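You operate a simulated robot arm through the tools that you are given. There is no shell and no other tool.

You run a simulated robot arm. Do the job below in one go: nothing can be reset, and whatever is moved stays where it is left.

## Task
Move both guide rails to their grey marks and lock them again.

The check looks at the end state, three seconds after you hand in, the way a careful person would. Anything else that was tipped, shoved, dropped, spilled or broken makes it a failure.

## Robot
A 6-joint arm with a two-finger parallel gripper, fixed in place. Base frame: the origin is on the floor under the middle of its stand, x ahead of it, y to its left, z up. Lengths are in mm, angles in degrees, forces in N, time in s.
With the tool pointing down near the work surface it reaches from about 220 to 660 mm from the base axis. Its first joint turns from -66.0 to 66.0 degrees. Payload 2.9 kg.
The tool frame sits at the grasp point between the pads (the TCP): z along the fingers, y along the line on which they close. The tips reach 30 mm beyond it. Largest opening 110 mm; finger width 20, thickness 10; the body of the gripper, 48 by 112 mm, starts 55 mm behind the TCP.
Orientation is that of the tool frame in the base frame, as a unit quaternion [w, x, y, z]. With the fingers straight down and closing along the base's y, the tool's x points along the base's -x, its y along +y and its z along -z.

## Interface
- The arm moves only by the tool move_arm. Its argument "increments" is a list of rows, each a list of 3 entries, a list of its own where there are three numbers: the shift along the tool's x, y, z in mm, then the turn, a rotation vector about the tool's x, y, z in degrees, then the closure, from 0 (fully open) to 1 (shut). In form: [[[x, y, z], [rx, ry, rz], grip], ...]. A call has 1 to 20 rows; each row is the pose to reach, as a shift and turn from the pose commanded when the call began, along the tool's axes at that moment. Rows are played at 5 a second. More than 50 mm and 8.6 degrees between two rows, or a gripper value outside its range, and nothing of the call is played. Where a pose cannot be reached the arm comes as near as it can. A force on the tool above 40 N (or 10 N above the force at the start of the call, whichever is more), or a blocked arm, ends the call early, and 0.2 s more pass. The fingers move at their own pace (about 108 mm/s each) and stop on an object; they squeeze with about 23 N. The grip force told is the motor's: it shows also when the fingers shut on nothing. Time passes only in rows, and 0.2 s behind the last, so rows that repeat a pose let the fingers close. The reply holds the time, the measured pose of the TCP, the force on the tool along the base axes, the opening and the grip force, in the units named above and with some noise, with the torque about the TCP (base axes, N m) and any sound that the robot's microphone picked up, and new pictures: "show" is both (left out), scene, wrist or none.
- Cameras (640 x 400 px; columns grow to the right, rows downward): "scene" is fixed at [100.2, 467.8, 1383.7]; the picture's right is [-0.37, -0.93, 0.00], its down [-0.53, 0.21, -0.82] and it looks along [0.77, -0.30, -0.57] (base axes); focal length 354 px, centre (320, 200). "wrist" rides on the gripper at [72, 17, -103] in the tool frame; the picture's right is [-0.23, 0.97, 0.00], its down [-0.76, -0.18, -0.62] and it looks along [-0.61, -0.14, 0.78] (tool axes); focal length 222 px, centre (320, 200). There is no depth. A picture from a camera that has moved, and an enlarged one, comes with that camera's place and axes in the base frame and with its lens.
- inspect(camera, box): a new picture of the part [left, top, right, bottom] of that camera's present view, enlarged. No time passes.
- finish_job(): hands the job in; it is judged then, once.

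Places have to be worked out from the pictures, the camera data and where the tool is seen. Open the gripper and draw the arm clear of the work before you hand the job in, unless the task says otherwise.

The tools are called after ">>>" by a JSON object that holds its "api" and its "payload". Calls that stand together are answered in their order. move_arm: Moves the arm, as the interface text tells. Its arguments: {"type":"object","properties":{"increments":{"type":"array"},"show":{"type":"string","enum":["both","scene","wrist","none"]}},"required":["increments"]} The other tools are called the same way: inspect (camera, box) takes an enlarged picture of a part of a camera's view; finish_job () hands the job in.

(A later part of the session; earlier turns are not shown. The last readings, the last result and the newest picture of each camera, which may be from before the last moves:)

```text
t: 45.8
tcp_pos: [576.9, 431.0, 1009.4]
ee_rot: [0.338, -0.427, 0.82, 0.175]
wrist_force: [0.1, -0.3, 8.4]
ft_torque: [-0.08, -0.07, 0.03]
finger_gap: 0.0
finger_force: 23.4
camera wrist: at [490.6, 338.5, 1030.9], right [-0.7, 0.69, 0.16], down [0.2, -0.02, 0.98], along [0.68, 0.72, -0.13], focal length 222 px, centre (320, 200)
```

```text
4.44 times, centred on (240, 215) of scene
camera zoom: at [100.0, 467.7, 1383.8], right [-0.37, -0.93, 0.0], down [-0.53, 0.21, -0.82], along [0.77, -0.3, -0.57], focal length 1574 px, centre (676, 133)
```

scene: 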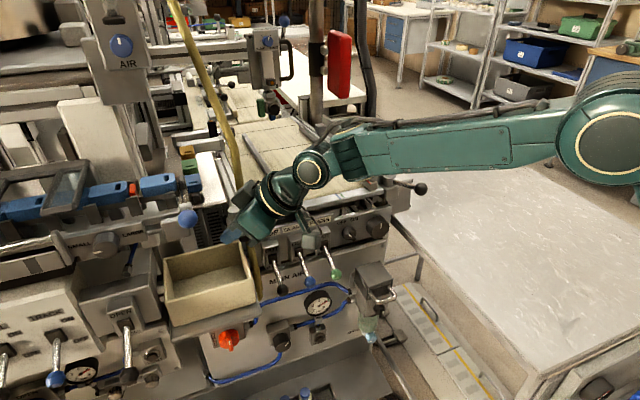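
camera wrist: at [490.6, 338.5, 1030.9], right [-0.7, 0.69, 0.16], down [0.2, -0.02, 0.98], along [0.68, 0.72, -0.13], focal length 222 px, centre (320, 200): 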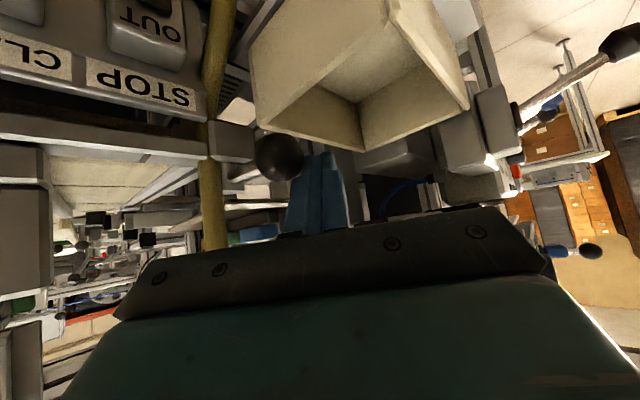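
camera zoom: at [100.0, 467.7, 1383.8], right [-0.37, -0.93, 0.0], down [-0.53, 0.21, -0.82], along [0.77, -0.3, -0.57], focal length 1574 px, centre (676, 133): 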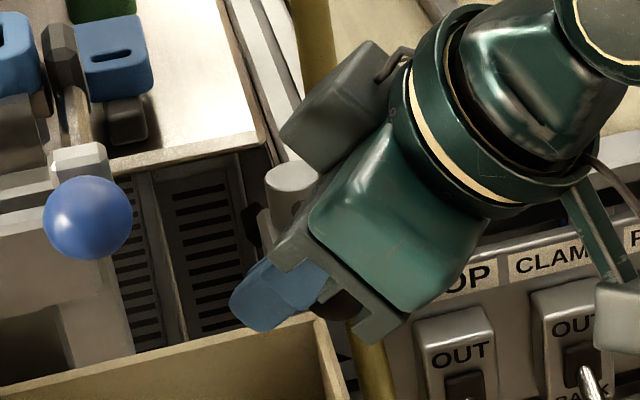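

The lever now points nearly straight ahead (ball at about (592, 419)). Re-measuring the hose near the bar gives about (660, 404), threaded between block and bar, so the rod should just clear it. I'll continue in small steps to about 27° inward.

>>> {"api": "move_arm", "payload": {"increments": [[[4.1, -2.1, -4.3], [0, 0, 0], 1.0], [[8.4, -4.5, -8.3], [0, 0, 0], 1.0], [[13.4, -8.6, -11.2], [0, 0, 0], 1.0], [[18.2, -12.9, -14.1], [0, 0, 0], 1.0], [[21.2, -16.7, -15.7], [0, 0, 0], 1.0], [[24.2, -20.5, -17.3], [0, 0, 0], 1.0], [[24.2, -20.5, -17.3], [0, 0, 0], 1.0]]}}

>>> {"api": "inspect", "payload": {"camera": "wrist", "box": [140, 60, 400, 240]}}

```text
t: 47.4
tcp_pos: [576.7, 394.8, 1003.1]
ee_rot: [0.339, -0.427, 0.82, 0.175]
wrist_force: [-0.2, 1.0, -0.1]
ft_torque: [0.02, -0.02, 0.01]
finger_gap: 0.0
finger_force: 23.1
camera wrist: at [489.9, 302.1, 1025.2], right [-0.7, 0.69, 0.16], down [0.2, -0.02, 0.98], along [0.68, 0.72, -0.13], focal length 222 px, centre (320, 200)
```

scene: 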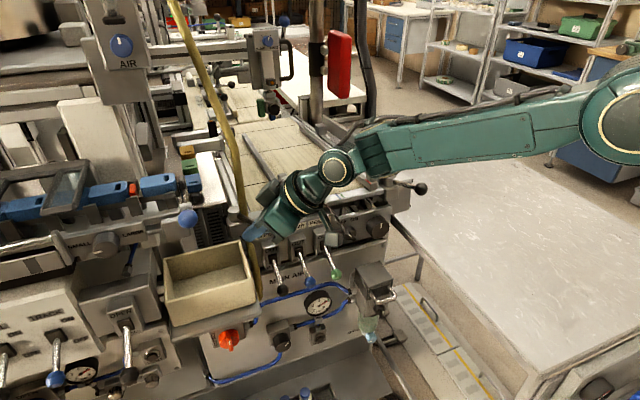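
wrist: 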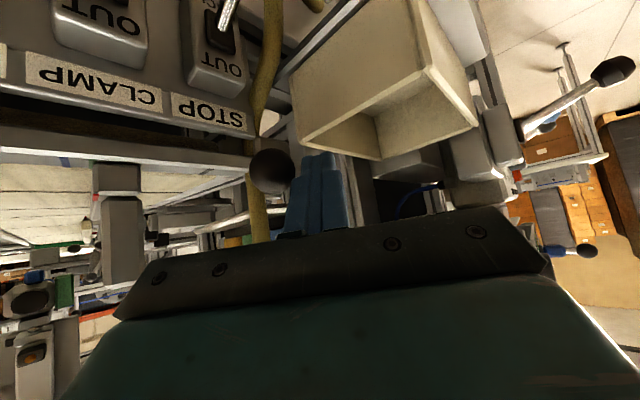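

```text
2.22 times, centred on (270, 150) of wrist
camera zoom: at [489.9, 302.1, 1025.2], right [-0.7, 0.69, 0.16], down [0.2, -0.02, 0.98], along [0.68, 0.72, -0.13], focal length 494 px, centre (431, 311)
```

zoom: 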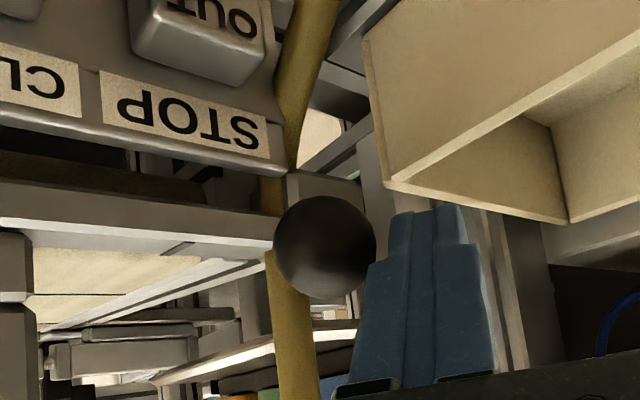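

The ball is now at about (600, 383), roughly 28–30° inward, with negligible force. I'll nudge about 3° more to confirm it has reached its release stop.

>>> {"api": "move_arm", "payload": {"increments": [[[1, -1.7, -0.6], [0, 0, 0], 1.0], [[2, -3.4, -1.1], [0, 0, 0], 1.0], [[3.1, -5.1, -1.7], [0, 0, 0], 1.0]], "show": "none"}}

```text
t: 48.2
tcp_pos: [577.7, 391.3, 1002.4]
ee_rot: [0.339, -0.428, 0.819, 0.176]
wrist_force: [-1.5, 5.9, 0.5]
ft_torque: [0.08, -0.01, 0.02]
finger_gap: 0.0
finger_force: 23.3
```

A reaction of about 6 N shows the lever is at its release stop. I'll ease the stick off, withdraw along its axis, and swing round to line up with the inner face of the left rail's handle. I'll push that rail outward from inside, because the hose leaves no room on the far side.

>>> {"api": "move_arm", "payload": {"increments": [[[0, 5, 0], [0, 0, 0], 1.0], [[0, 5, -40], [0, 0, 0], 1.0], [[0, 5, -80], [0, 0, 0], 1.0], [[0, 5, -110], [0, 0, 0], 1.0], [[3.5, -24, -120], [3.5, 0, 3.5], 1.0], [[7, -53, -130], [7.1, 0, 7.1], 1.0], [[10.4, -81, -140], [10.6, 0, 10.6], 1.0], [[13.9, -110, -149.9], [14.14, 0, 14.14], 1.0], [[13.9, -110, -149.9], [14.14, 0, 14.14], 1.0]]}}

>>> {"api": "inspect", "payload": {"camera": "scene", "box": [200, 150, 320, 260]}}

```text
t: 50.2
tcp_pos: [602.3, 232.0, 1100.0]
ee_rot: [0.366, -0.277, 0.881, 0.113]
wrist_force: [-0.3, -0.7, -0.1]
ft_torque: [-0.04, -0.01, -0.01]
finger_gap: 0.1
finger_force: 23.6
camera wrist: at [489.1, 173.5, 1121.3], right [-0.42, 0.89, 0.16], down [0.18, -0.09, 0.98], along [0.89, 0.44, -0.12], focal length 222 px, centre (320, 200)
```

scene: 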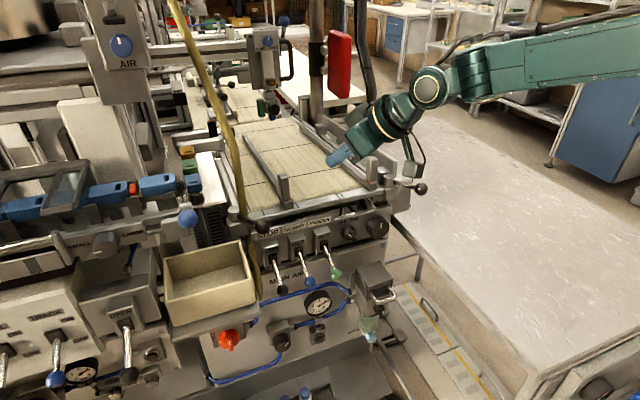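
wrist: 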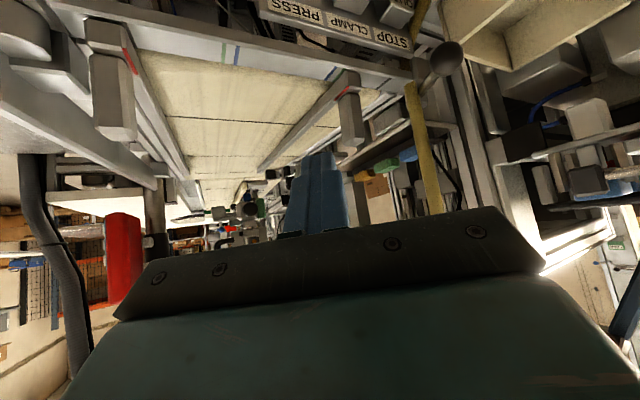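

```text
3.64 times, centred on (260, 205) of scene
camera zoom: at [100.2, 467.8, 1383.7], right [-0.37, -0.93, 0.0], down [-0.53, 0.21, -0.82], along [0.77, -0.3, -0.57], focal length 1288 px, centre (538, 182)
```

zoom: 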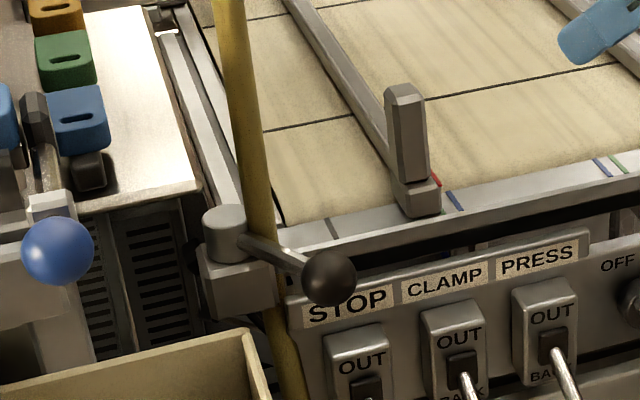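

The left lever is turned inward, and its rod passes in front of the undisturbed hose. I'll measure the left handle from here before moving in.

>>> {"api": "inspect", "payload": {"camera": "wrist", "box": [270, 30, 430, 180]}}

```text
2.67 times, centred on (350, 105) of wrist
camera zoom: at [489.1, 173.5, 1121.3], right [-0.42, 0.89, 0.16], down [0.18, -0.09, 0.98], along [0.89, 0.44, -0.12], focal length 592 px, centre (240, 453)
```

zoom: 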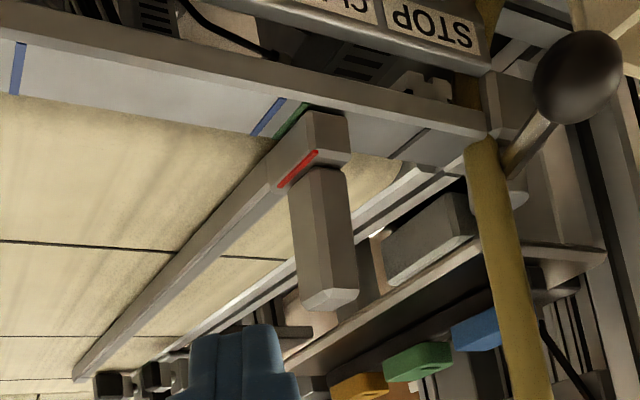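

The handle's inner face is at about y≈307. I'll advance 100 mm along the tool axis to put the stick's tip beside it, still about 15 mm short of touching.

>>> {"api": "move_arm", "payload": {"increments": [[[0, 0, 30], [0, 0, 0], 1.0], [[0, 0, 60], [0, 0, 0], 1.0], [[0, 0, 85], [0, 0, 0], 1.0], [[0, 0, 100], [0, 0, 0], 1.0], [[0, 0, 100], [0, 0, 0], 1.0]]}}

>>> {"api": "inspect", "payload": {"camera": "wrist", "box": [250, 40, 410, 180]}}

>>> {"api": "inspect", "payload": {"camera": "scene", "box": [230, 130, 330, 220]}}

```text
t: 51.4
tcp_pos: [660.2, 273.0, 1027.6]
ee_rot: [0.365, -0.278, 0.881, 0.113]
wrist_force: [-0.1, 0.1, -0.3]
ft_torque: [0.0, -0.02, 0.05]
finger_gap: 0.0
finger_force: 23.1
camera wrist: at [547.4, 214.3, 1050.2], right [-0.43, 0.89, 0.16], down [0.18, -0.09, 0.98], along [0.89, 0.45, -0.12], focal length 222 px, centre (320, 200)
```

scene: 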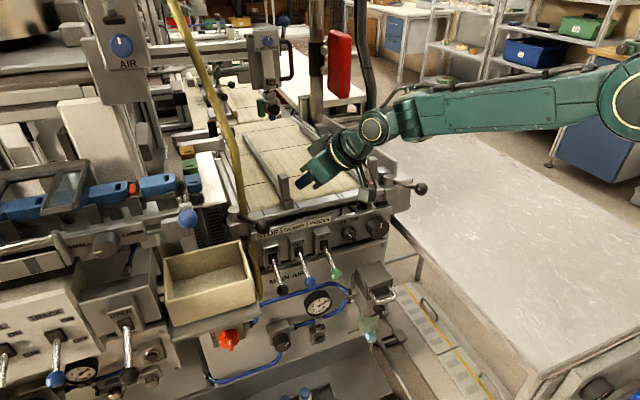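
wrist: 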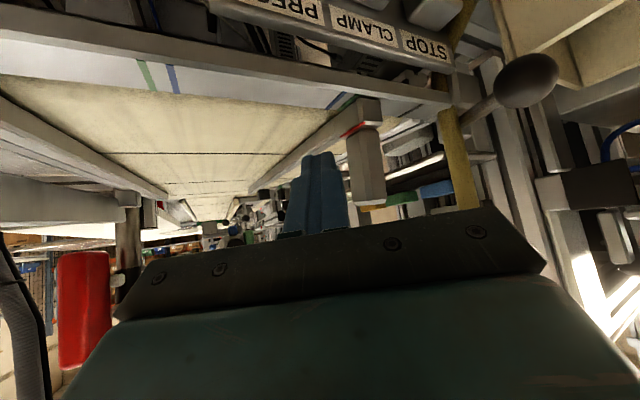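

```text
2.86 times, centred on (330, 110) of wrist
camera zoom: at [547.4, 214.3, 1050.2], right [-0.43, 0.89, 0.16], down [0.18, -0.09, 0.98], along [0.89, 0.45, -0.12], focal length 635 px, centre (291, 457)
```

zoom: 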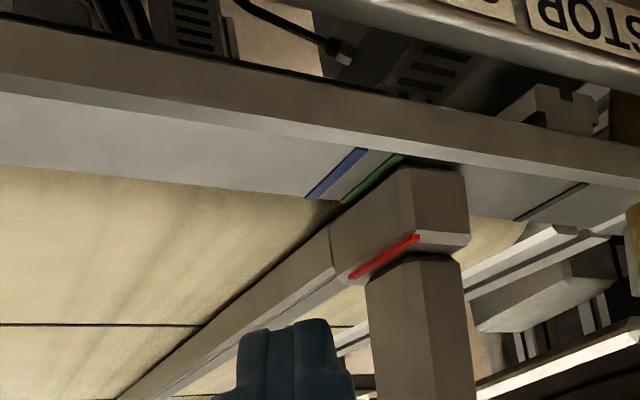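

```text
4.44 times, centred on (280, 175) of scene
camera zoom: at [100.2, 467.8, 1383.7], right [-0.37, -0.93, 0.0], down [-0.53, 0.21, -0.82], along [0.77, -0.3, -0.57], focal length 1574 px, centre (498, 311)
```

zoom: 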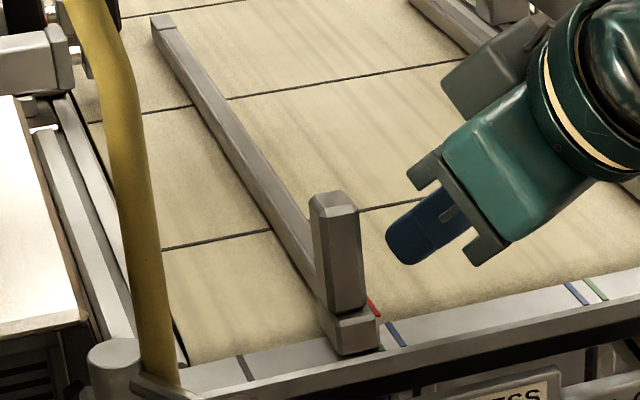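

The stick tip is beside the handle's inner face, level with its lower half. I'll move straight along +y in small steps until contact and test that the rail is free.

>>> {"api": "move_arm", "payload": {"increments": [[[-2.4, 4.9, 2.4], [0, 0, 0], 1.0], [[-4.1, 8.2, 4.1], [0, 0, 0], 1.0], [[-5.7, 11.5, 5.7], [0, 0, 0], 1.0], [[-6.5, 13.1, 6.5], [0, 0, 0], 1.0], [[-7.3, 14.7, 7.3], [0, 0, 0], 1.0], [[-7.3, 14.7, 7.3], [0, 0, 0], 1.0]], "show": "wrist"}}

>>> {"api": "inspect", "payload": {"camera": "wrist", "box": [250, 40, 410, 180]}}

```text
t: 52.8
tcp_pos: [660.7, 290.2, 1029.0]
ee_rot: [0.365, -0.278, 0.881, 0.113]
wrist_force: [1.1, -2.0, -1.2]
ft_torque: [-0.05, -0.01, -0.11]
finger_gap: 0.0
finger_force: 23.3
camera wrist: at [547.9, 231.9, 1050.6], right [-0.43, 0.89, 0.16], down [0.18, -0.09, 0.98], along [0.89, 0.45, -0.12], focal length 222 px, centre (320, 200)
```

wrist: 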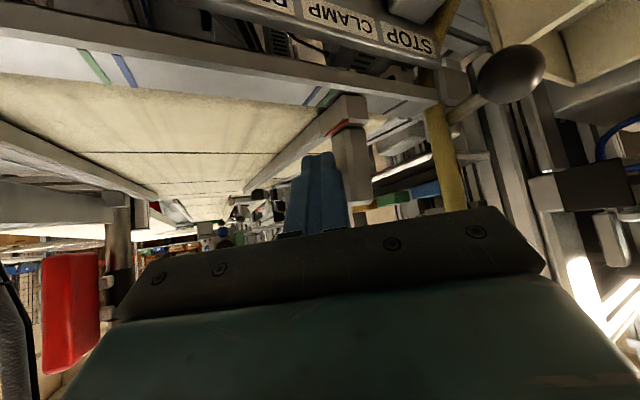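

```text
2.86 times, centred on (330, 110) of wrist
camera zoom: at [547.9, 231.9, 1050.6], right [-0.43, 0.89, 0.16], down [0.18, -0.09, 0.98], along [0.89, 0.45, -0.12], focal length 635 px, centre (291, 457)
```

zoom: 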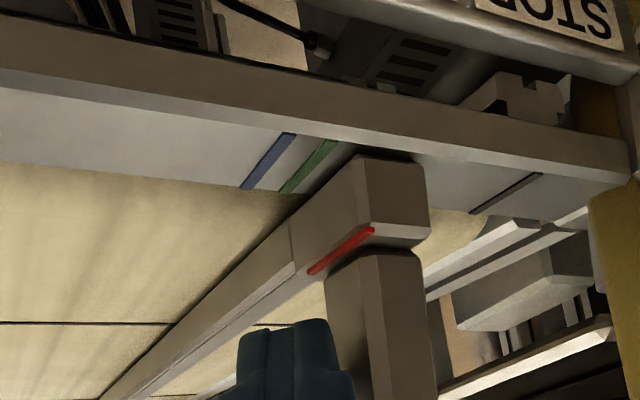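

The rail follows at about 2 N, and its green mark has opened a 6 mm gap. I'll push about 45 mm further in 5 mm steps along +y.

>>> {"api": "move_arm", "payload": {"increments": [[[-2, 4.1, 2], [0, 0, 0], 1.0], [[-4.1, 8.2, 4.1], [0, 0, 0], 1.0], [[-6.1, 12.3, 6.1], [0, 0, 0], 1.0], [[-8.1, 16.4, 8.1], [0, 0, 0], 1.0], [[-10.1, 20.5, 10.1], [0, 0, 0], 1.0], [[-12.2, 24.6, 12.2], [0, 0, 0], 1.0], [[-14.2, 28.7, 14.2], [0, 0, 0], 1.0], [[-16.2, 32.8, 16.2], [0, 0, 0], 1.0], [[-18.25, 36.9, 18.25], [0, 0, 0], 1.0], [[-18.25, 36.9, 18.25], [0, 0, 0], 1.0]]}}

>>> {"api": "inspect", "payload": {"camera": "wrist", "box": [240, 50, 400, 180]}}

>>> {"api": "inspect", "payload": {"camera": "scene", "box": [230, 150, 310, 220]}}

```text
t: 55.0
tcp_pos: [660.3, 334.7, 1029.1]
ee_rot: [0.365, -0.278, 0.881, 0.113]
wrist_force: [-0.1, -2.8, 0.0]
ft_torque: [-0.06, 0.02, -0.03]
finger_gap: 0.0
finger_force: 22.6
camera wrist: at [547.4, 277.2, 1050.6], right [-0.43, 0.89, 0.16], down [0.18, -0.09, 0.98], along [0.89, 0.45, -0.12], focal length 222 px, centre (320, 200)
```

scene: 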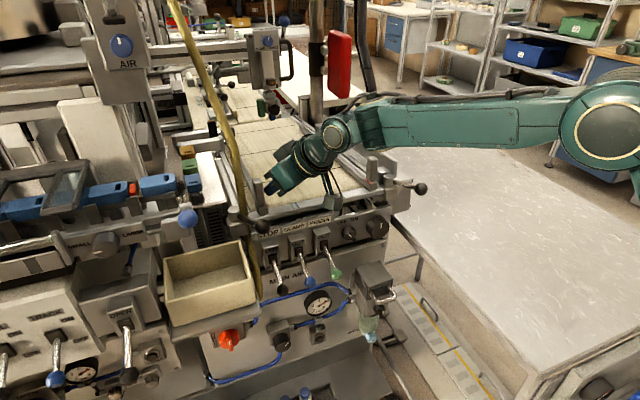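
wrist: 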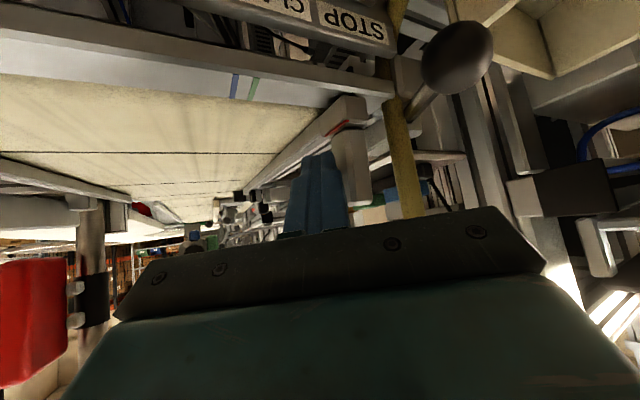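

```text
3.08 times, centred on (320, 115) of wrist
camera zoom: at [547.4, 277.2, 1050.6], right [-0.43, 0.89, 0.16], down [0.18, -0.09, 0.98], along [0.89, 0.45, -0.12], focal length 684 px, centre (320, 462)
```

zoom: 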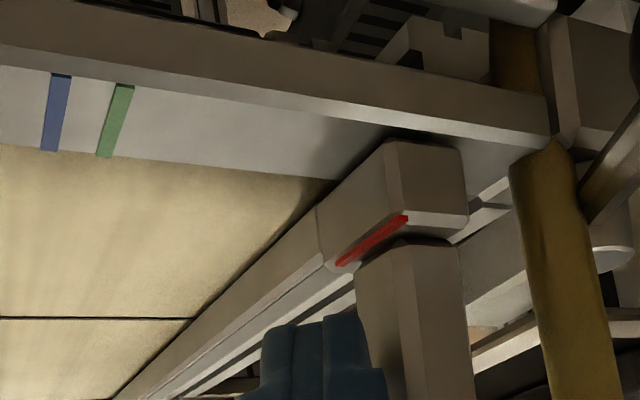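

```text
5.71 times, centred on (270, 185) of scene
camera zoom: at [100.2, 467.8, 1383.7], right [-0.37, -0.93, 0.0], down [-0.53, 0.21, -0.82], along [0.77, -0.3, -0.57], focal length 2024 px, centre (606, 286)
```

zoom: 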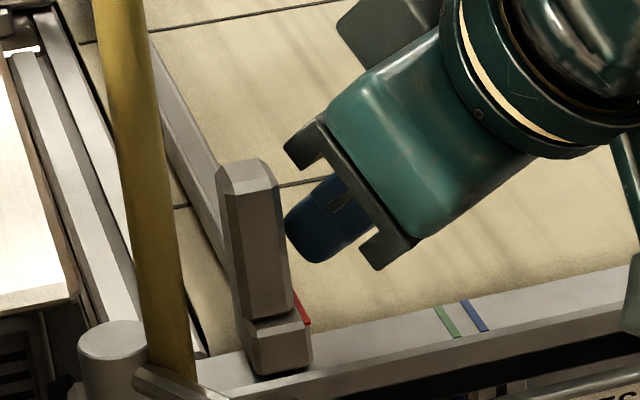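

The rail has moved about 51 mm and needs about 10 more. I'll push 8 mm in small steps and then look for the grey mark emerging at the block's inner edge.

>>> {"api": "move_arm", "payload": {"increments": [[[-0.8, 1.6, 0.8], [0, 0, 0], 1.0], [[-1.6, 3.3, 1.6], [0, 0, 0], 1.0], [[-2.4, 4.9, 2.4], [0, 0, 0], 1.0], [[-3.2, 6.6, 3.2], [0, 0, 0], 1.0], [[-3.2, 6.6, 3.2], [0, 0, 0], 1.0]], "show": "wrist"}}

>>> {"api": "inspect", "payload": {"camera": "wrist", "box": [290, 70, 380, 140]}}

>>> {"api": "inspect", "payload": {"camera": "scene", "box": [240, 170, 290, 215]}}

```text
t: 56.2
tcp_pos: [658.5, 344.6, 1029.9]
ee_rot: [0.365, -0.278, 0.881, 0.113]
wrist_force: [-0.9, 0.6, 1.4]
ft_torque: [0.0, 0.0, 0.02]
finger_gap: 0.0
finger_force: 23.2
camera wrist: at [546.7, 285.7, 1050.6], right [-0.43, 0.89, 0.16], down [0.18, -0.09, 0.98], along [0.89, 0.45, -0.12], focal length 222 px, centre (320, 200)
```

wrist: 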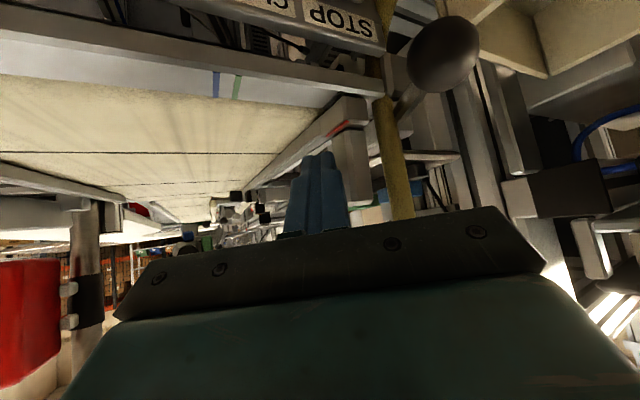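

```text
5.71 times, centred on (335, 105) of wrist
camera zoom: at [546.7, 285.7, 1050.6], right [-0.43, 0.89, 0.16], down [0.18, -0.09, 0.98], along [0.89, 0.45, -0.12], focal length 1269 px, centre (234, 743)
```

zoom: 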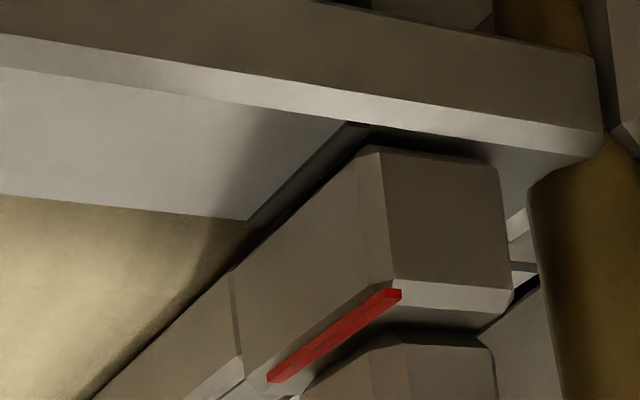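

```text
8.89 times, centred on (265, 192) of scene
camera zoom: at [100.2, 467.8, 1383.7], right [-0.37, -0.93, 0.0], down [-0.53, 0.21, -0.82], along [0.77, -0.3, -0.57], focal length 3148 px, centre (809, 267)
```

zoom: 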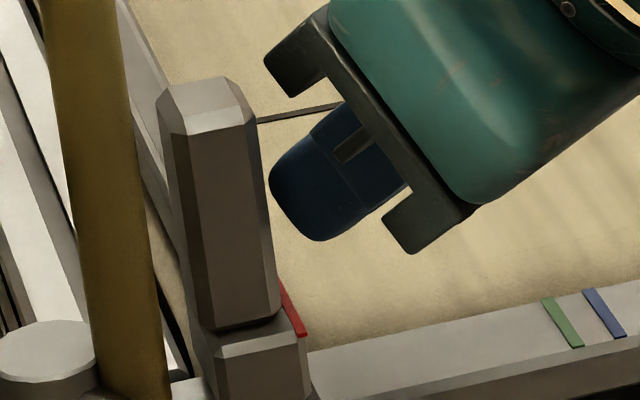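

A dark strip now shows at the block's inner edge, but the red index looks slightly skewed, as if the rail had yawed while I pushed at one end. I'll check the whole length of both rails.

>>> {"api": "inspect", "payload": {"camera": "scene", "box": [220, 100, 400, 220]}}

>>> {"api": "inspect", "payload": {"camera": "wrist", "box": [100, 60, 400, 240]}}

```text
3.33 times, centred on (310, 160) of scene
camera zoom: at [100.2, 467.8, 1383.7], right [-0.37, -0.93, 0.0], down [-0.53, 0.21, -0.82], along [0.77, -0.3, -0.57], focal length 1180 px, centre (353, 333)
```

zoom: 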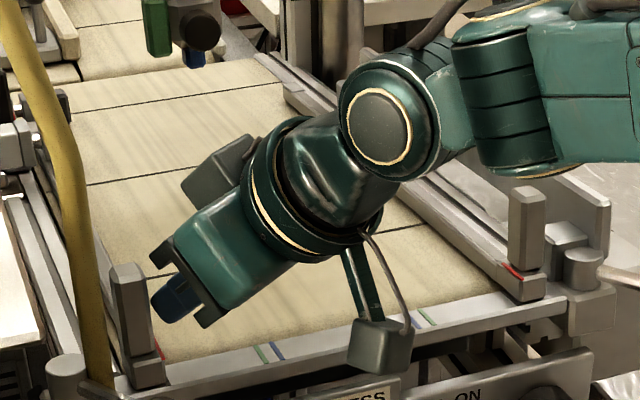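

```text
2.13 times, centred on (250, 150) of wrist
camera zoom: at [546.7, 285.7, 1050.6], right [-0.43, 0.89, 0.16], down [0.18, -0.09, 0.98], along [0.89, 0.45, -0.12], focal length 474 px, centre (469, 307)
```

zoom: 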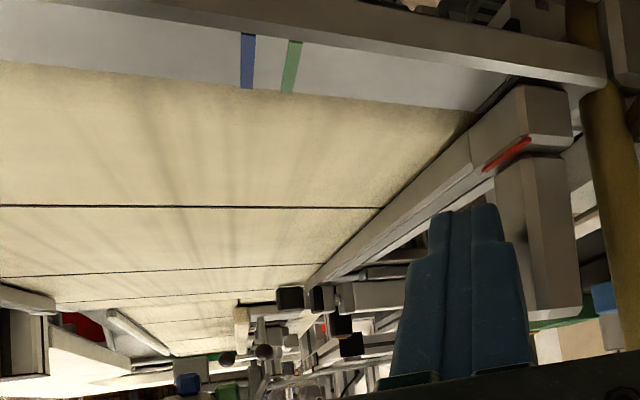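

The two views disagree, so I'll zoom in on the far end of the left rail in the scene camera.

>>> {"api": "inspect", "payload": {"camera": "scene", "box": [215, 100, 285, 150]}}

>>> {"api": "inspect", "payload": {"camera": "scene", "box": [225, 140, 285, 185]}}

>>> {"api": "inspect", "payload": {"camera": "wrist", "box": [220, 120, 340, 200]}}

```text
8.00 times, centred on (250, 125) of scene
camera zoom: at [100.2, 467.8, 1383.7], right [-0.37, -0.93, 0.0], down [-0.53, 0.21, -0.82], along [0.77, -0.3, -0.57], focal length 2833 px, centre (880, 800)
```

zoom: 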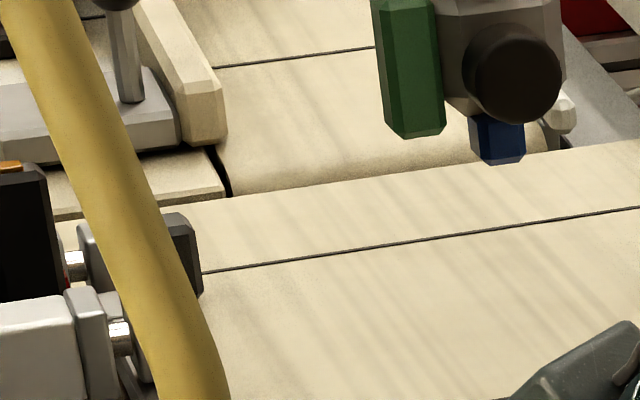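

```text
8.89 times, centred on (255, 162) of scene
camera zoom: at [100.2, 467.8, 1383.7], right [-0.37, -0.93, 0.0], down [-0.53, 0.21, -0.82], along [0.77, -0.3, -0.57], focal length 3148 px, centre (898, 533)
```

zoom: 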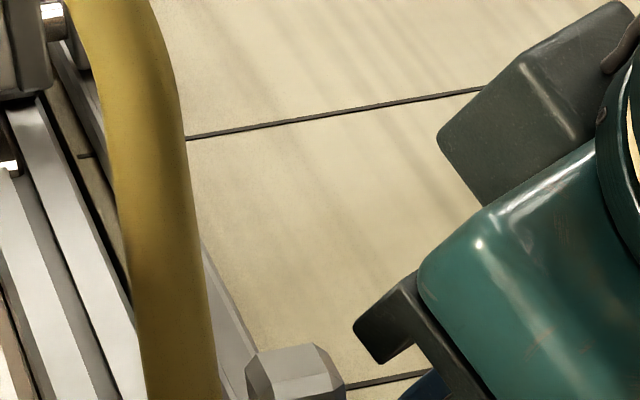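

```text
5.00 times, centred on (280, 160) of wrist
camera zoom: at [546.7, 285.7, 1050.6], right [-0.43, 0.89, 0.16], down [0.18, -0.09, 0.98], along [0.89, 0.45, -0.12], focal length 1111 px, centre (520, 400)
```

zoom: 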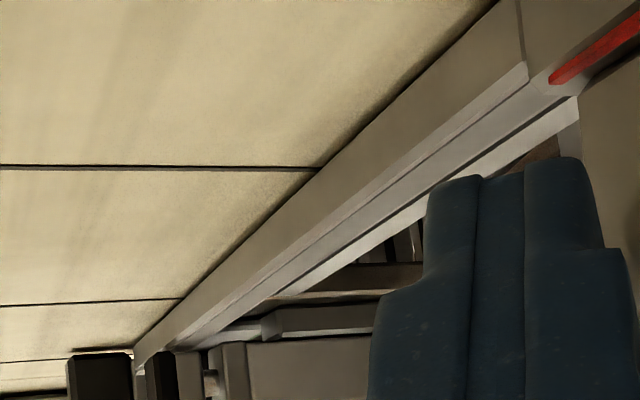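

The scene camera shows the rail running straight behind the hose, so it isn't yawed; the wrist view was misleading at that oblique angle. I'll take the stick off the handle, withdraw, and look from the same kind of viewpoint I used for the right side.

>>> {"api": "move_arm", "payload": {"increments": [[[2.5, -4.9, -2.5], [0, 0, 0], 1.0], [[4.9, -9.8, -4.9], [0, 0, 0], 1.0], [[4.9, -9.8, -35], [0, 0, 0], 1.0], [[4.9, -9.8, -64.9], [0, 0, 0], 1.0], [[-6, -3, -67], [4.73, 0.97, 5.16], 1.0], [[-17, 4, -69], [9.46, 1.94, 10.33], 1.0], [[-28, 11, -71], [14.19, 2.9, 15.49], 1.0], [[-39, 18, -73], [18.92, 3.87, 20.66], 1.0], [[-49.2, 23.9, -75], [23.65, 4.84, 25.82], 1.0], [[-49.2, 23.9, -75], [23.65, 4.84, 25.82], 1.0]]}}

>>> {"api": "inspect", "payload": {"camera": "wrist", "box": [250, 40, 370, 130]}}

>>> {"api": "inspect", "payload": {"camera": "scene", "box": [235, 170, 295, 215]}}

```text
t: 58.4
tcp_pos: [629.2, 351.9, 1115.8]
ee_rot: [0.342, 0.0, 0.94, -0.001]
wrist_force: [-0.7, 0.2, -0.6]
ft_torque: [-0.03, 0.03, -0.01]
finger_gap: 0.0
finger_force: 22.5
camera wrist: at [506.8, 368.4, 1148.4], right [0.18, 0.97, 0.14], down [0.18, -0.18, 0.97], along [0.97, -0.14, -0.21], focal length 222 px, centre (320, 200)
```

scene: 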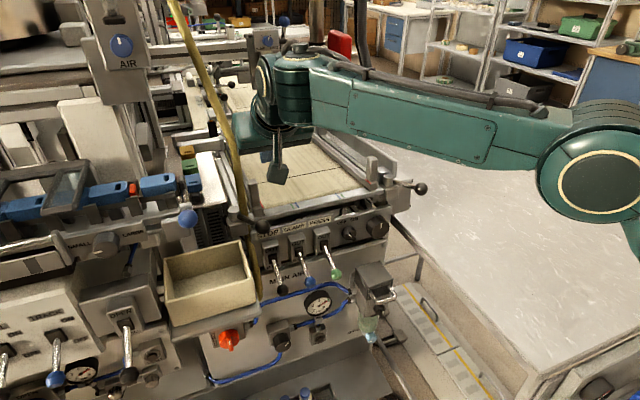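
wrist: 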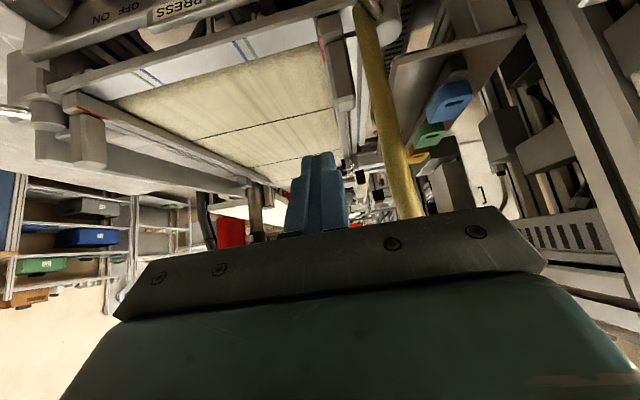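

```text
4.44 times, centred on (310, 85) of wrist
camera zoom: at [506.8, 368.4, 1148.4], right [0.18, 0.97, 0.14], down [0.18, -0.18, 0.97], along [0.97, -0.14, -0.21], focal length 987 px, centre (364, 711)
```

zoom: 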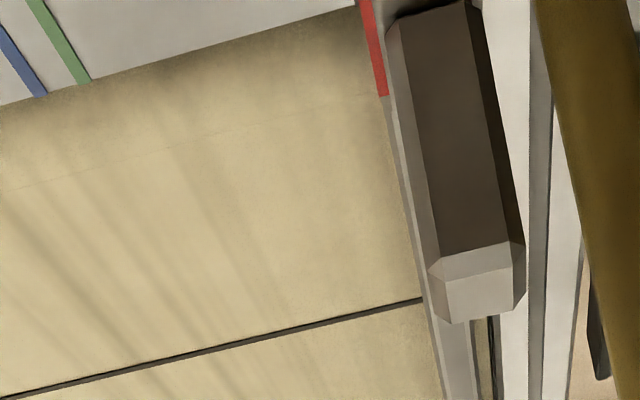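

```text
8.89 times, centred on (265, 192) of scene
camera zoom: at [100.2, 467.8, 1383.7], right [-0.37, -0.93, 0.0], down [-0.53, 0.21, -0.82], along [0.77, -0.3, -0.57], focal length 3148 px, centre (809, 267)
```

zoom: 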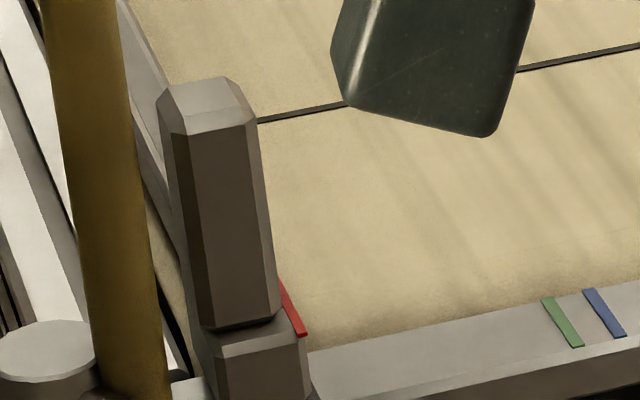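

The camera now looks down on the rail's near end. I'll zoom on the area just above, where the index meets the bar.

>>> {"api": "inspect", "payload": {"camera": "wrist", "box": [290, 0, 370, 60]}}

>>> {"api": "inspect", "payload": {"camera": "wrist", "box": [200, 0, 380, 110]}}

```text
6.67 times, centred on (330, 30) of wrist
camera zoom: at [506.8, 368.4, 1148.4], right [0.18, 0.97, 0.14], down [0.18, -0.18, 0.97], along [0.97, -0.14, -0.21], focal length 1481 px, centre (253, 1333)
```

zoom: 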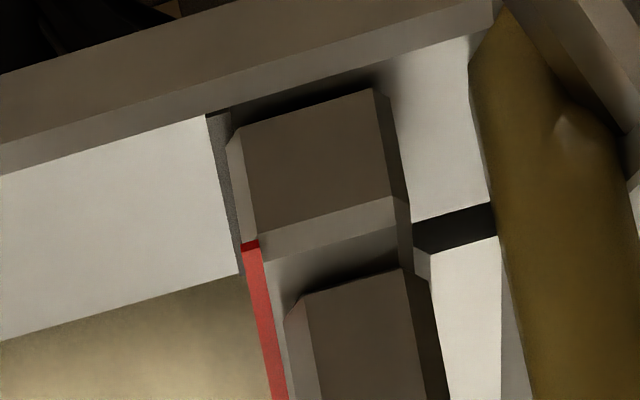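

```text
3.56 times, centred on (290, 55) of wrist
camera zoom: at [506.8, 368.4, 1148.4], right [0.18, 0.97, 0.14], down [0.18, -0.18, 0.97], along [0.97, -0.14, -0.21], focal length 790 px, centre (427, 716)
```

zoom: 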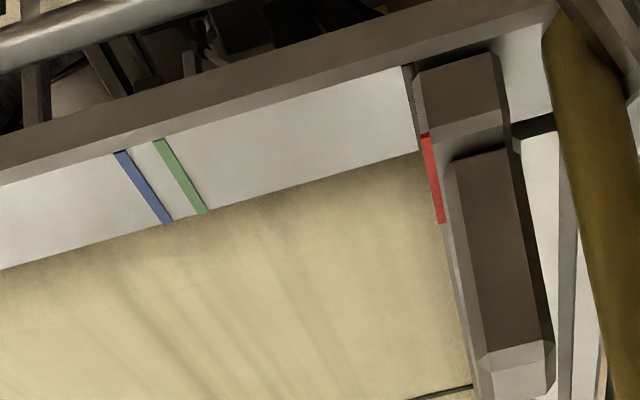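

The view is clear now: the left red index (y≈365.7) lies within the 3 mm grey mark (centre y≈364.9), a match to within about 1 mm. Next I'll lock the left lever, first backing off and lining the closed fingers up with the ball's inner side.

>>> {"api": "move_arm", "payload": {"increments": [[[25, -8, -6.5], [-3.4, -1.2, -3.7], 1.0], [[50, -16, -13], [-6.8, -2.5, -7.4], 1.0], [[75, -24.5, -20], [-10.1, -3.7, -11.1], 1.0], [[99.5, -32.7, -26.3], [-13.51, -4.95, -14.75], 1.0], [[99.5, -32.7, -26.3], [-13.51, -4.95, -14.75], 1.0]]}}

>>> {"api": "inspect", "payload": {"camera": "wrist", "box": [240, 40, 440, 180]}}

```text
t: 59.6
tcp_pos: [537.6, 318.3, 1074.3]
ee_rot: [0.377, -0.161, 0.91, 0.065]
wrist_force: [1.0, 0.3, 0.8]
ft_torque: [0.0, 0.0, 0.0]
finger_gap: 0.0
finger_force: 23.3
camera wrist: at [414.3, 292.7, 1094.9], right [-0.18, 0.97, 0.16], down [0.15, -0.13, 0.98], along [0.97, 0.2, -0.12], focal length 222 px, centre (320, 200)
```

scene: 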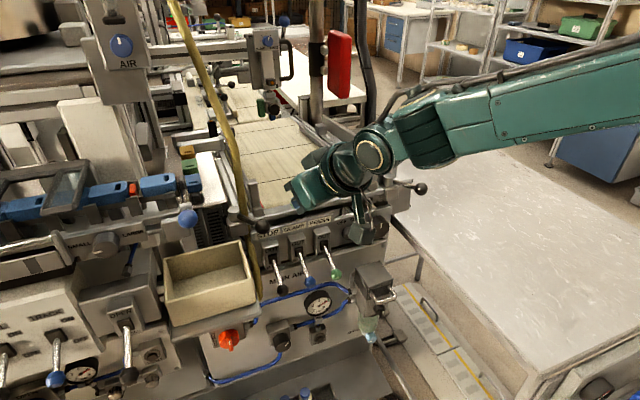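
wrist: 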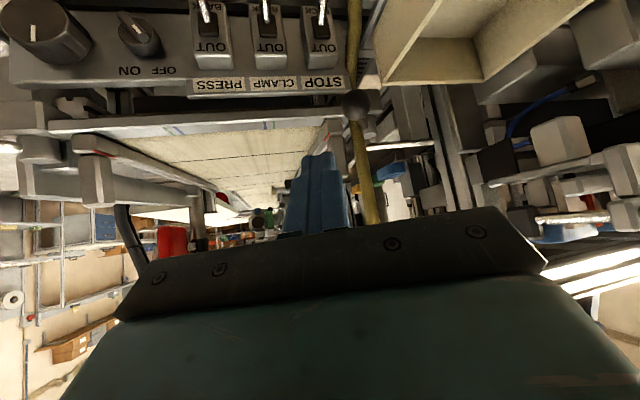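

```text
2.86 times, centred on (340, 110) of wrist
camera zoom: at [414.3, 292.7, 1094.9], right [-0.18, 0.97, 0.16], down [0.15, -0.13, 0.98], along [0.97, 0.2, -0.12], focal length 635 px, centre (263, 457)
```

zoom: 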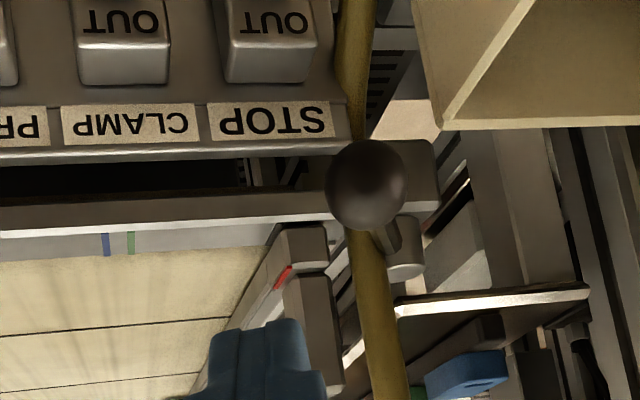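

The ball is at about (600, 381, 986). I'll advance 100 mm along the tool axis to place the stick on the inner (−y) side of the ball, about 10 mm clear.

>>> {"api": "move_arm", "payload": {"increments": [[[0, 0, 30], [0, 0, 0], 1.0], [[0, 0, 60], [0, 0, 0], 1.0], [[0, 0, 85], [0, 0, 0], 1.0], [[0, 0, 100], [0, 0, 0], 1.0], [[0, 0, 100], [0, 0, 0], 1.0]]}}

>>> {"api": "inspect", "payload": {"camera": "wrist", "box": [240, 40, 440, 180]}}

```text
t: 60.8
tcp_pos: [604.9, 343.1, 1002.3]
ee_rot: [0.377, -0.16, 0.91, 0.065]
wrist_force: [0.7, 0.2, 0.1]
ft_torque: [-0.04, -0.03, -0.02]
finger_gap: 0.0
finger_force: 23.6
camera wrist: at [481.8, 316.7, 1023.3], right [-0.18, 0.97, 0.16], down [0.15, -0.13, 0.98], along [0.97, 0.2, -0.12], focal length 222 px, centre (320, 200)
```

scene: 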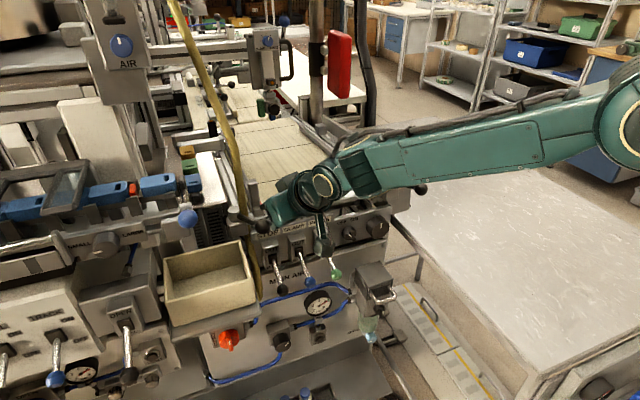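
wrist: 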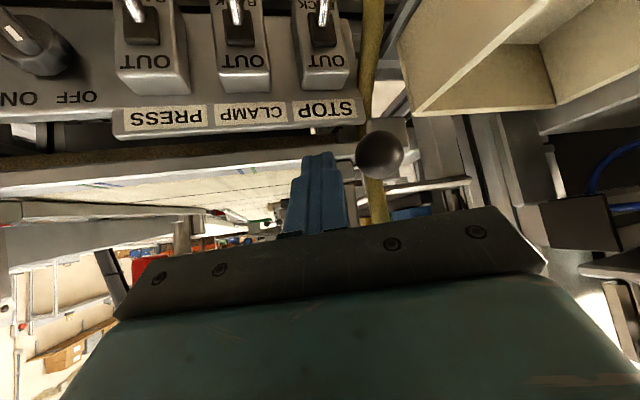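

```text
2.86 times, centred on (340, 110) of wrist
camera zoom: at [481.8, 316.7, 1023.3], right [-0.18, 0.97, 0.16], down [0.15, -0.13, 0.98], along [0.97, 0.2, -0.12], focal length 635 px, centre (263, 457)
```

zoom: 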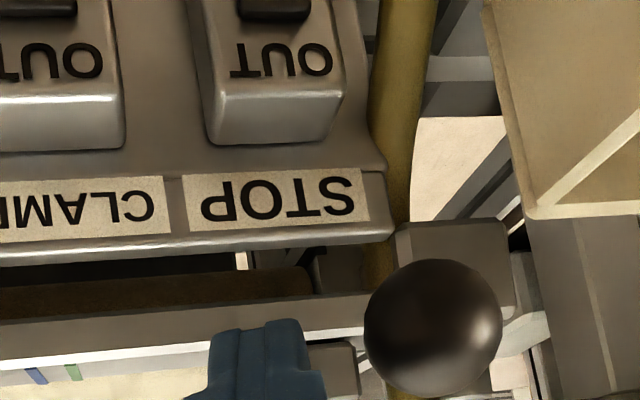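

The stick is beside the ball on its inner side. I'll sweep it outward along the lever's arc to straight ahead, watching the forces.

>>> {"api": "move_arm", "payload": {"increments": [[[1.2, 7, 0], [0, 0, 0], 1.0], [[2.3, 13.6, 0], [0, 0, 0], 1.0], [[4.3, 19.8, -0.4], [0, 0, 0], 1.0], [[6.2, 26, -0.8], [0, 0, 0], 1.0], [[7.6, 32.6, -0.6], [0, 0, 0], 1.0], [[8.5, 38.9, 0], [0, 0, 0], 1.0], [[9.1, 45.3, 1], [0, 0, 0], 1.0], [[9.4, 51.4, 2.3], [0, 0, 0], 1.0], [[9.4, 51.4, 2.3], [0, 0, 0], 1.0]]}}

>>> {"api": "inspect", "payload": {"camera": "wrist", "box": [240, 40, 440, 180]}}

```text
t: 62.8
tcp_pos: [583.2, 389.3, 992.3]
ee_rot: [0.377, -0.16, 0.91, 0.065]
wrist_force: [0.0, -0.5, 0.7]
ft_torque: [0.03, 0.0, 0.0]
finger_gap: 0.1
finger_force: 23.5
camera wrist: at [459.0, 362.6, 1014.0], right [-0.18, 0.97, 0.16], down [0.15, -0.13, 0.98], along [0.97, 0.2, -0.12], focal length 222 px, centre (320, 200)
```

scene: 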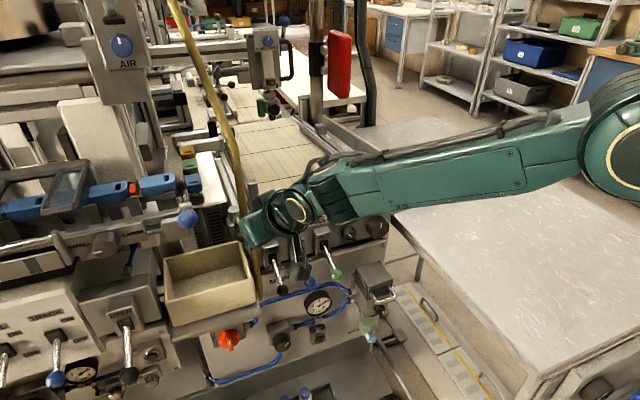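
wrist: 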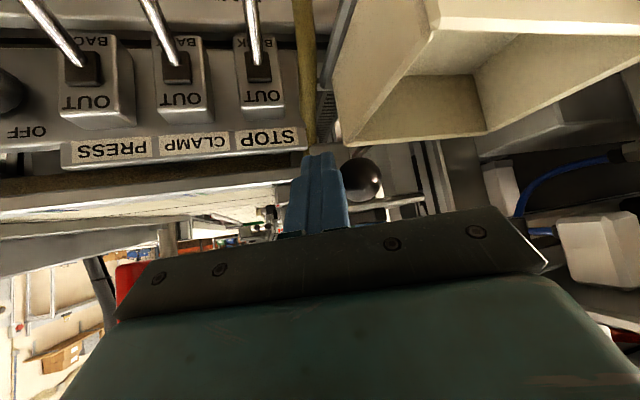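

```text
2.86 times, centred on (340, 110) of wrist
camera zoom: at [459.0, 362.6, 1014.0], right [-0.18, 0.97, 0.16], down [0.15, -0.13, 0.98], along [0.97, 0.2, -0.12], focal length 635 px, centre (263, 457)
```

zoom: 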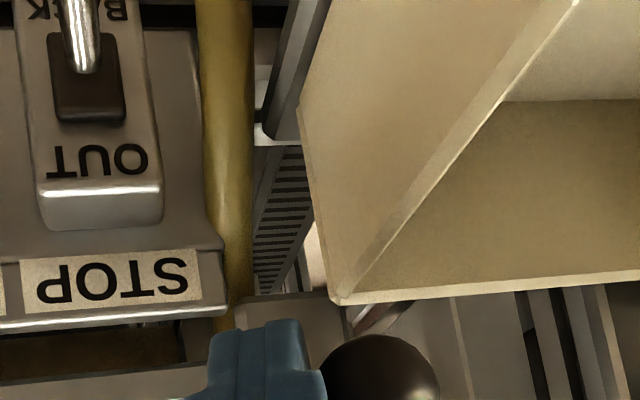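

The ball follows (about (587, 418)) at under 1 N. I'll continue outward to about 25°, keeping the tip above the bin rim.

>>> {"api": "move_arm", "payload": {"increments": [[[0, 6.1, 1.7], [0, 0, 0], 1.0], [[-0.3, 12.1, 3.8], [0, 0, 0], 1.0], [[-0.9, 18, 6.3], [0, 0, 0], 1.0], [[-1.8, 23.8, 9], [0, 0, 0], 1.0], [[-2.9, 29.5, 12.1], [0, 0, 0], 1.0], [[-2.9, 29.5, 12.1], [0, 0, 0], 1.0]]}}

>>> {"api": "inspect", "payload": {"camera": "wrist", "box": [260, 80, 460, 220]}}

>>> {"api": "inspect", "payload": {"camera": "scene", "box": [170, 160, 310, 260]}}

```text
t: 64.2
tcp_pos: [582.1, 421.5, 987.1]
ee_rot: [0.377, -0.16, 0.91, 0.065]
wrist_force: [0.2, -0.1, 0.6]
ft_torque: [0.0, 0.01, 0.01]
finger_gap: 0.0
finger_force: 23.1
camera wrist: at [458.2, 394.5, 1008.5], right [-0.18, 0.97, 0.16], down [0.15, -0.13, 0.98], along [0.97, 0.2, -0.12], focal length 222 px, centre (320, 200)
```

scene: 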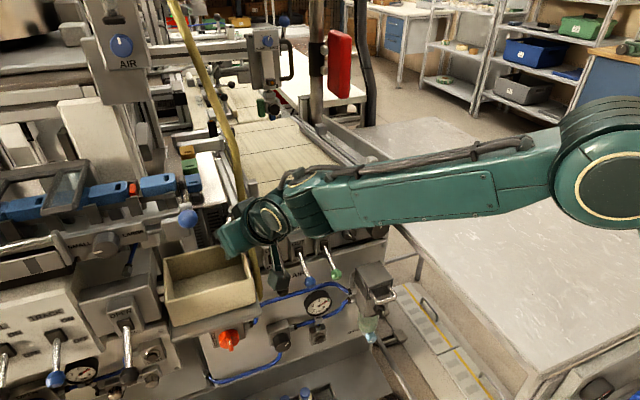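
wrist: 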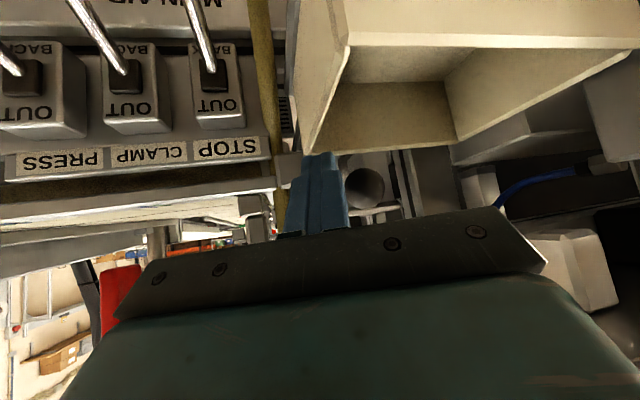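

```text
2.86 times, centred on (360, 150) of wrist
camera zoom: at [458.2, 394.5, 1008.5], right [-0.18, 0.97, 0.16], down [0.15, -0.13, 0.98], along [0.97, 0.2, -0.12], focal length 635 px, centre (206, 343)
```

zoom: 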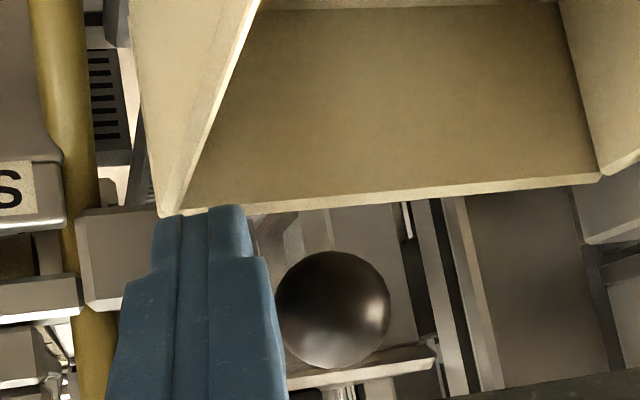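

```text
4.00 times, centred on (240, 210) of scene
camera zoom: at [100.2, 467.8, 1383.7], right [-0.37, -0.93, 0.0], down [-0.53, 0.21, -0.82], along [0.77, -0.3, -0.57], focal length 1417 px, centre (640, 160)
```

zoom: 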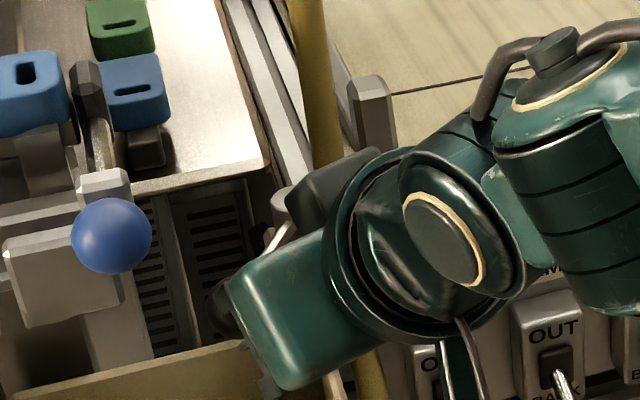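

The lever is near its outer end, at roughly 26–29°. I'll keep pushing gently outward until the force shows it is seated against its stop.

>>> {"api": "move_arm", "payload": {"increments": [[[-0.7, 2.8, 1.6], [0, 0, 0], 1.0], [[-1.4, 5.5, 3.2], [0, 0, 0], 1.0], [[-1.4, 5.5, 3.2], [0, 0, 0], 1.0]], "show": "wrist"}}

>>> {"api": "inspect", "payload": {"camera": "wrist", "box": [260, 80, 460, 220]}}

```text
t: 65.0
tcp_pos: [583.7, 427.1, 985.5]
ee_rot: [0.377, -0.161, 0.91, 0.065]
wrist_force: [0.7, -0.8, 0.1]
ft_torque: [-0.01, 0.01, 0.01]
finger_gap: 0.1
finger_force: 23.7
camera wrist: at [459.8, 400.7, 1007.5], right [-0.18, 0.97, 0.16], down [0.15, -0.13, 0.98], along [0.97, 0.2, -0.12], focal length 222 px, centre (320, 200)
```

wrist: 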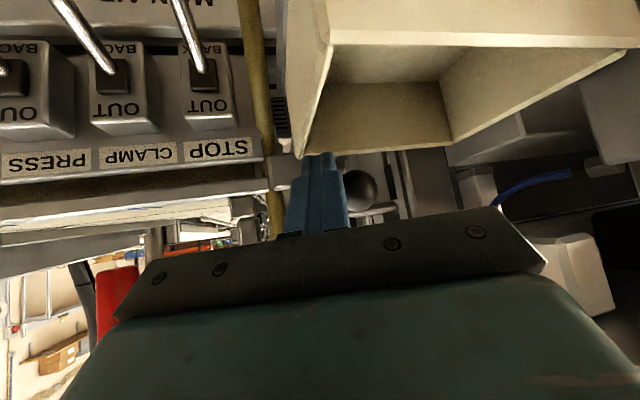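

```text
2.86 times, centred on (360, 150) of wrist
camera zoom: at [459.8, 400.7, 1007.5], right [-0.18, 0.97, 0.16], down [0.15, -0.13, 0.98], along [0.97, 0.2, -0.12], focal length 635 px, centre (206, 343)
```

zoom: 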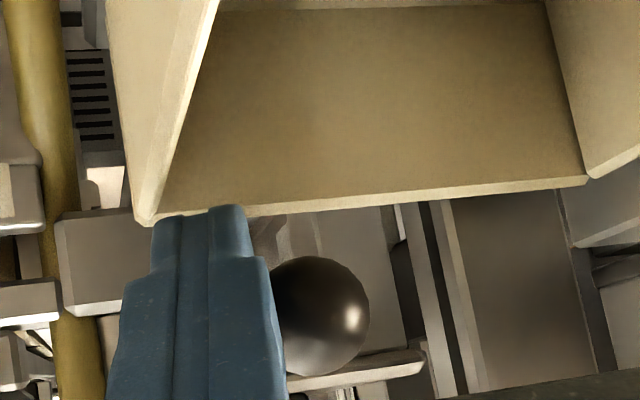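

The ball moved a little more and the force is still low. I'll continue pushing along the arc direction in 3 mm steps until the stop is felt.

>>> {"api": "move_arm", "payload": {"increments": [[[-1.6, 1.9, 1.6], [0, 0, 0], 1.0], [[-3.2, 3.9, 3.2], [0, 0, 0], 1.0], [[-3.2, 3.9, 3.2], [0, 0, 0], 1.0]], "show": "wrist"}}

>>> {"api": "inspect", "payload": {"camera": "wrist", "box": [260, 80, 460, 220]}}

```text
t: 65.8
tcp_pos: [586.3, 430.4, 984.5]
ee_rot: [0.375, -0.159, 0.911, 0.062]
wrist_force: [-12.1, -21.0, -1.1]
ft_torque: [-0.09, 0.06, -0.13]
finger_gap: 0.2
finger_force: 23.4
camera wrist: at [462.4, 403.4, 1006.9], right [-0.18, 0.97, 0.15], down [0.15, -0.13, 0.98], along [0.97, 0.2, -0.13], focal length 222 px, centre (320, 200)
```

wrist: 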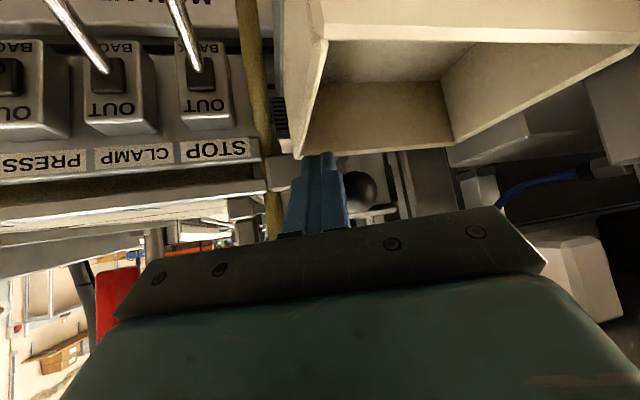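

```text
2.86 times, centred on (360, 150) of wrist
camera zoom: at [462.4, 403.4, 1006.9], right [-0.18, 0.97, 0.15], down [0.15, -0.13, 0.98], along [0.97, 0.2, -0.13], focal length 635 px, centre (206, 343)
```

zoom: 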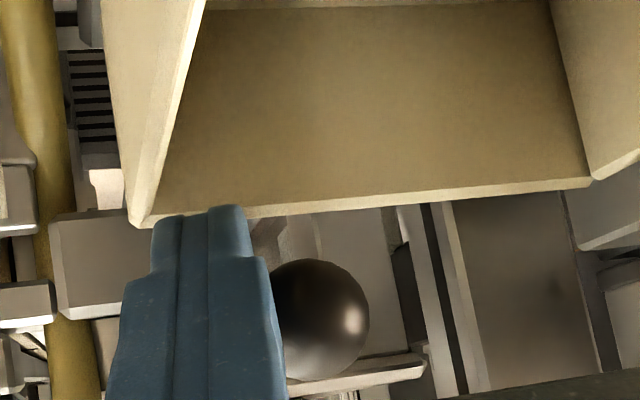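

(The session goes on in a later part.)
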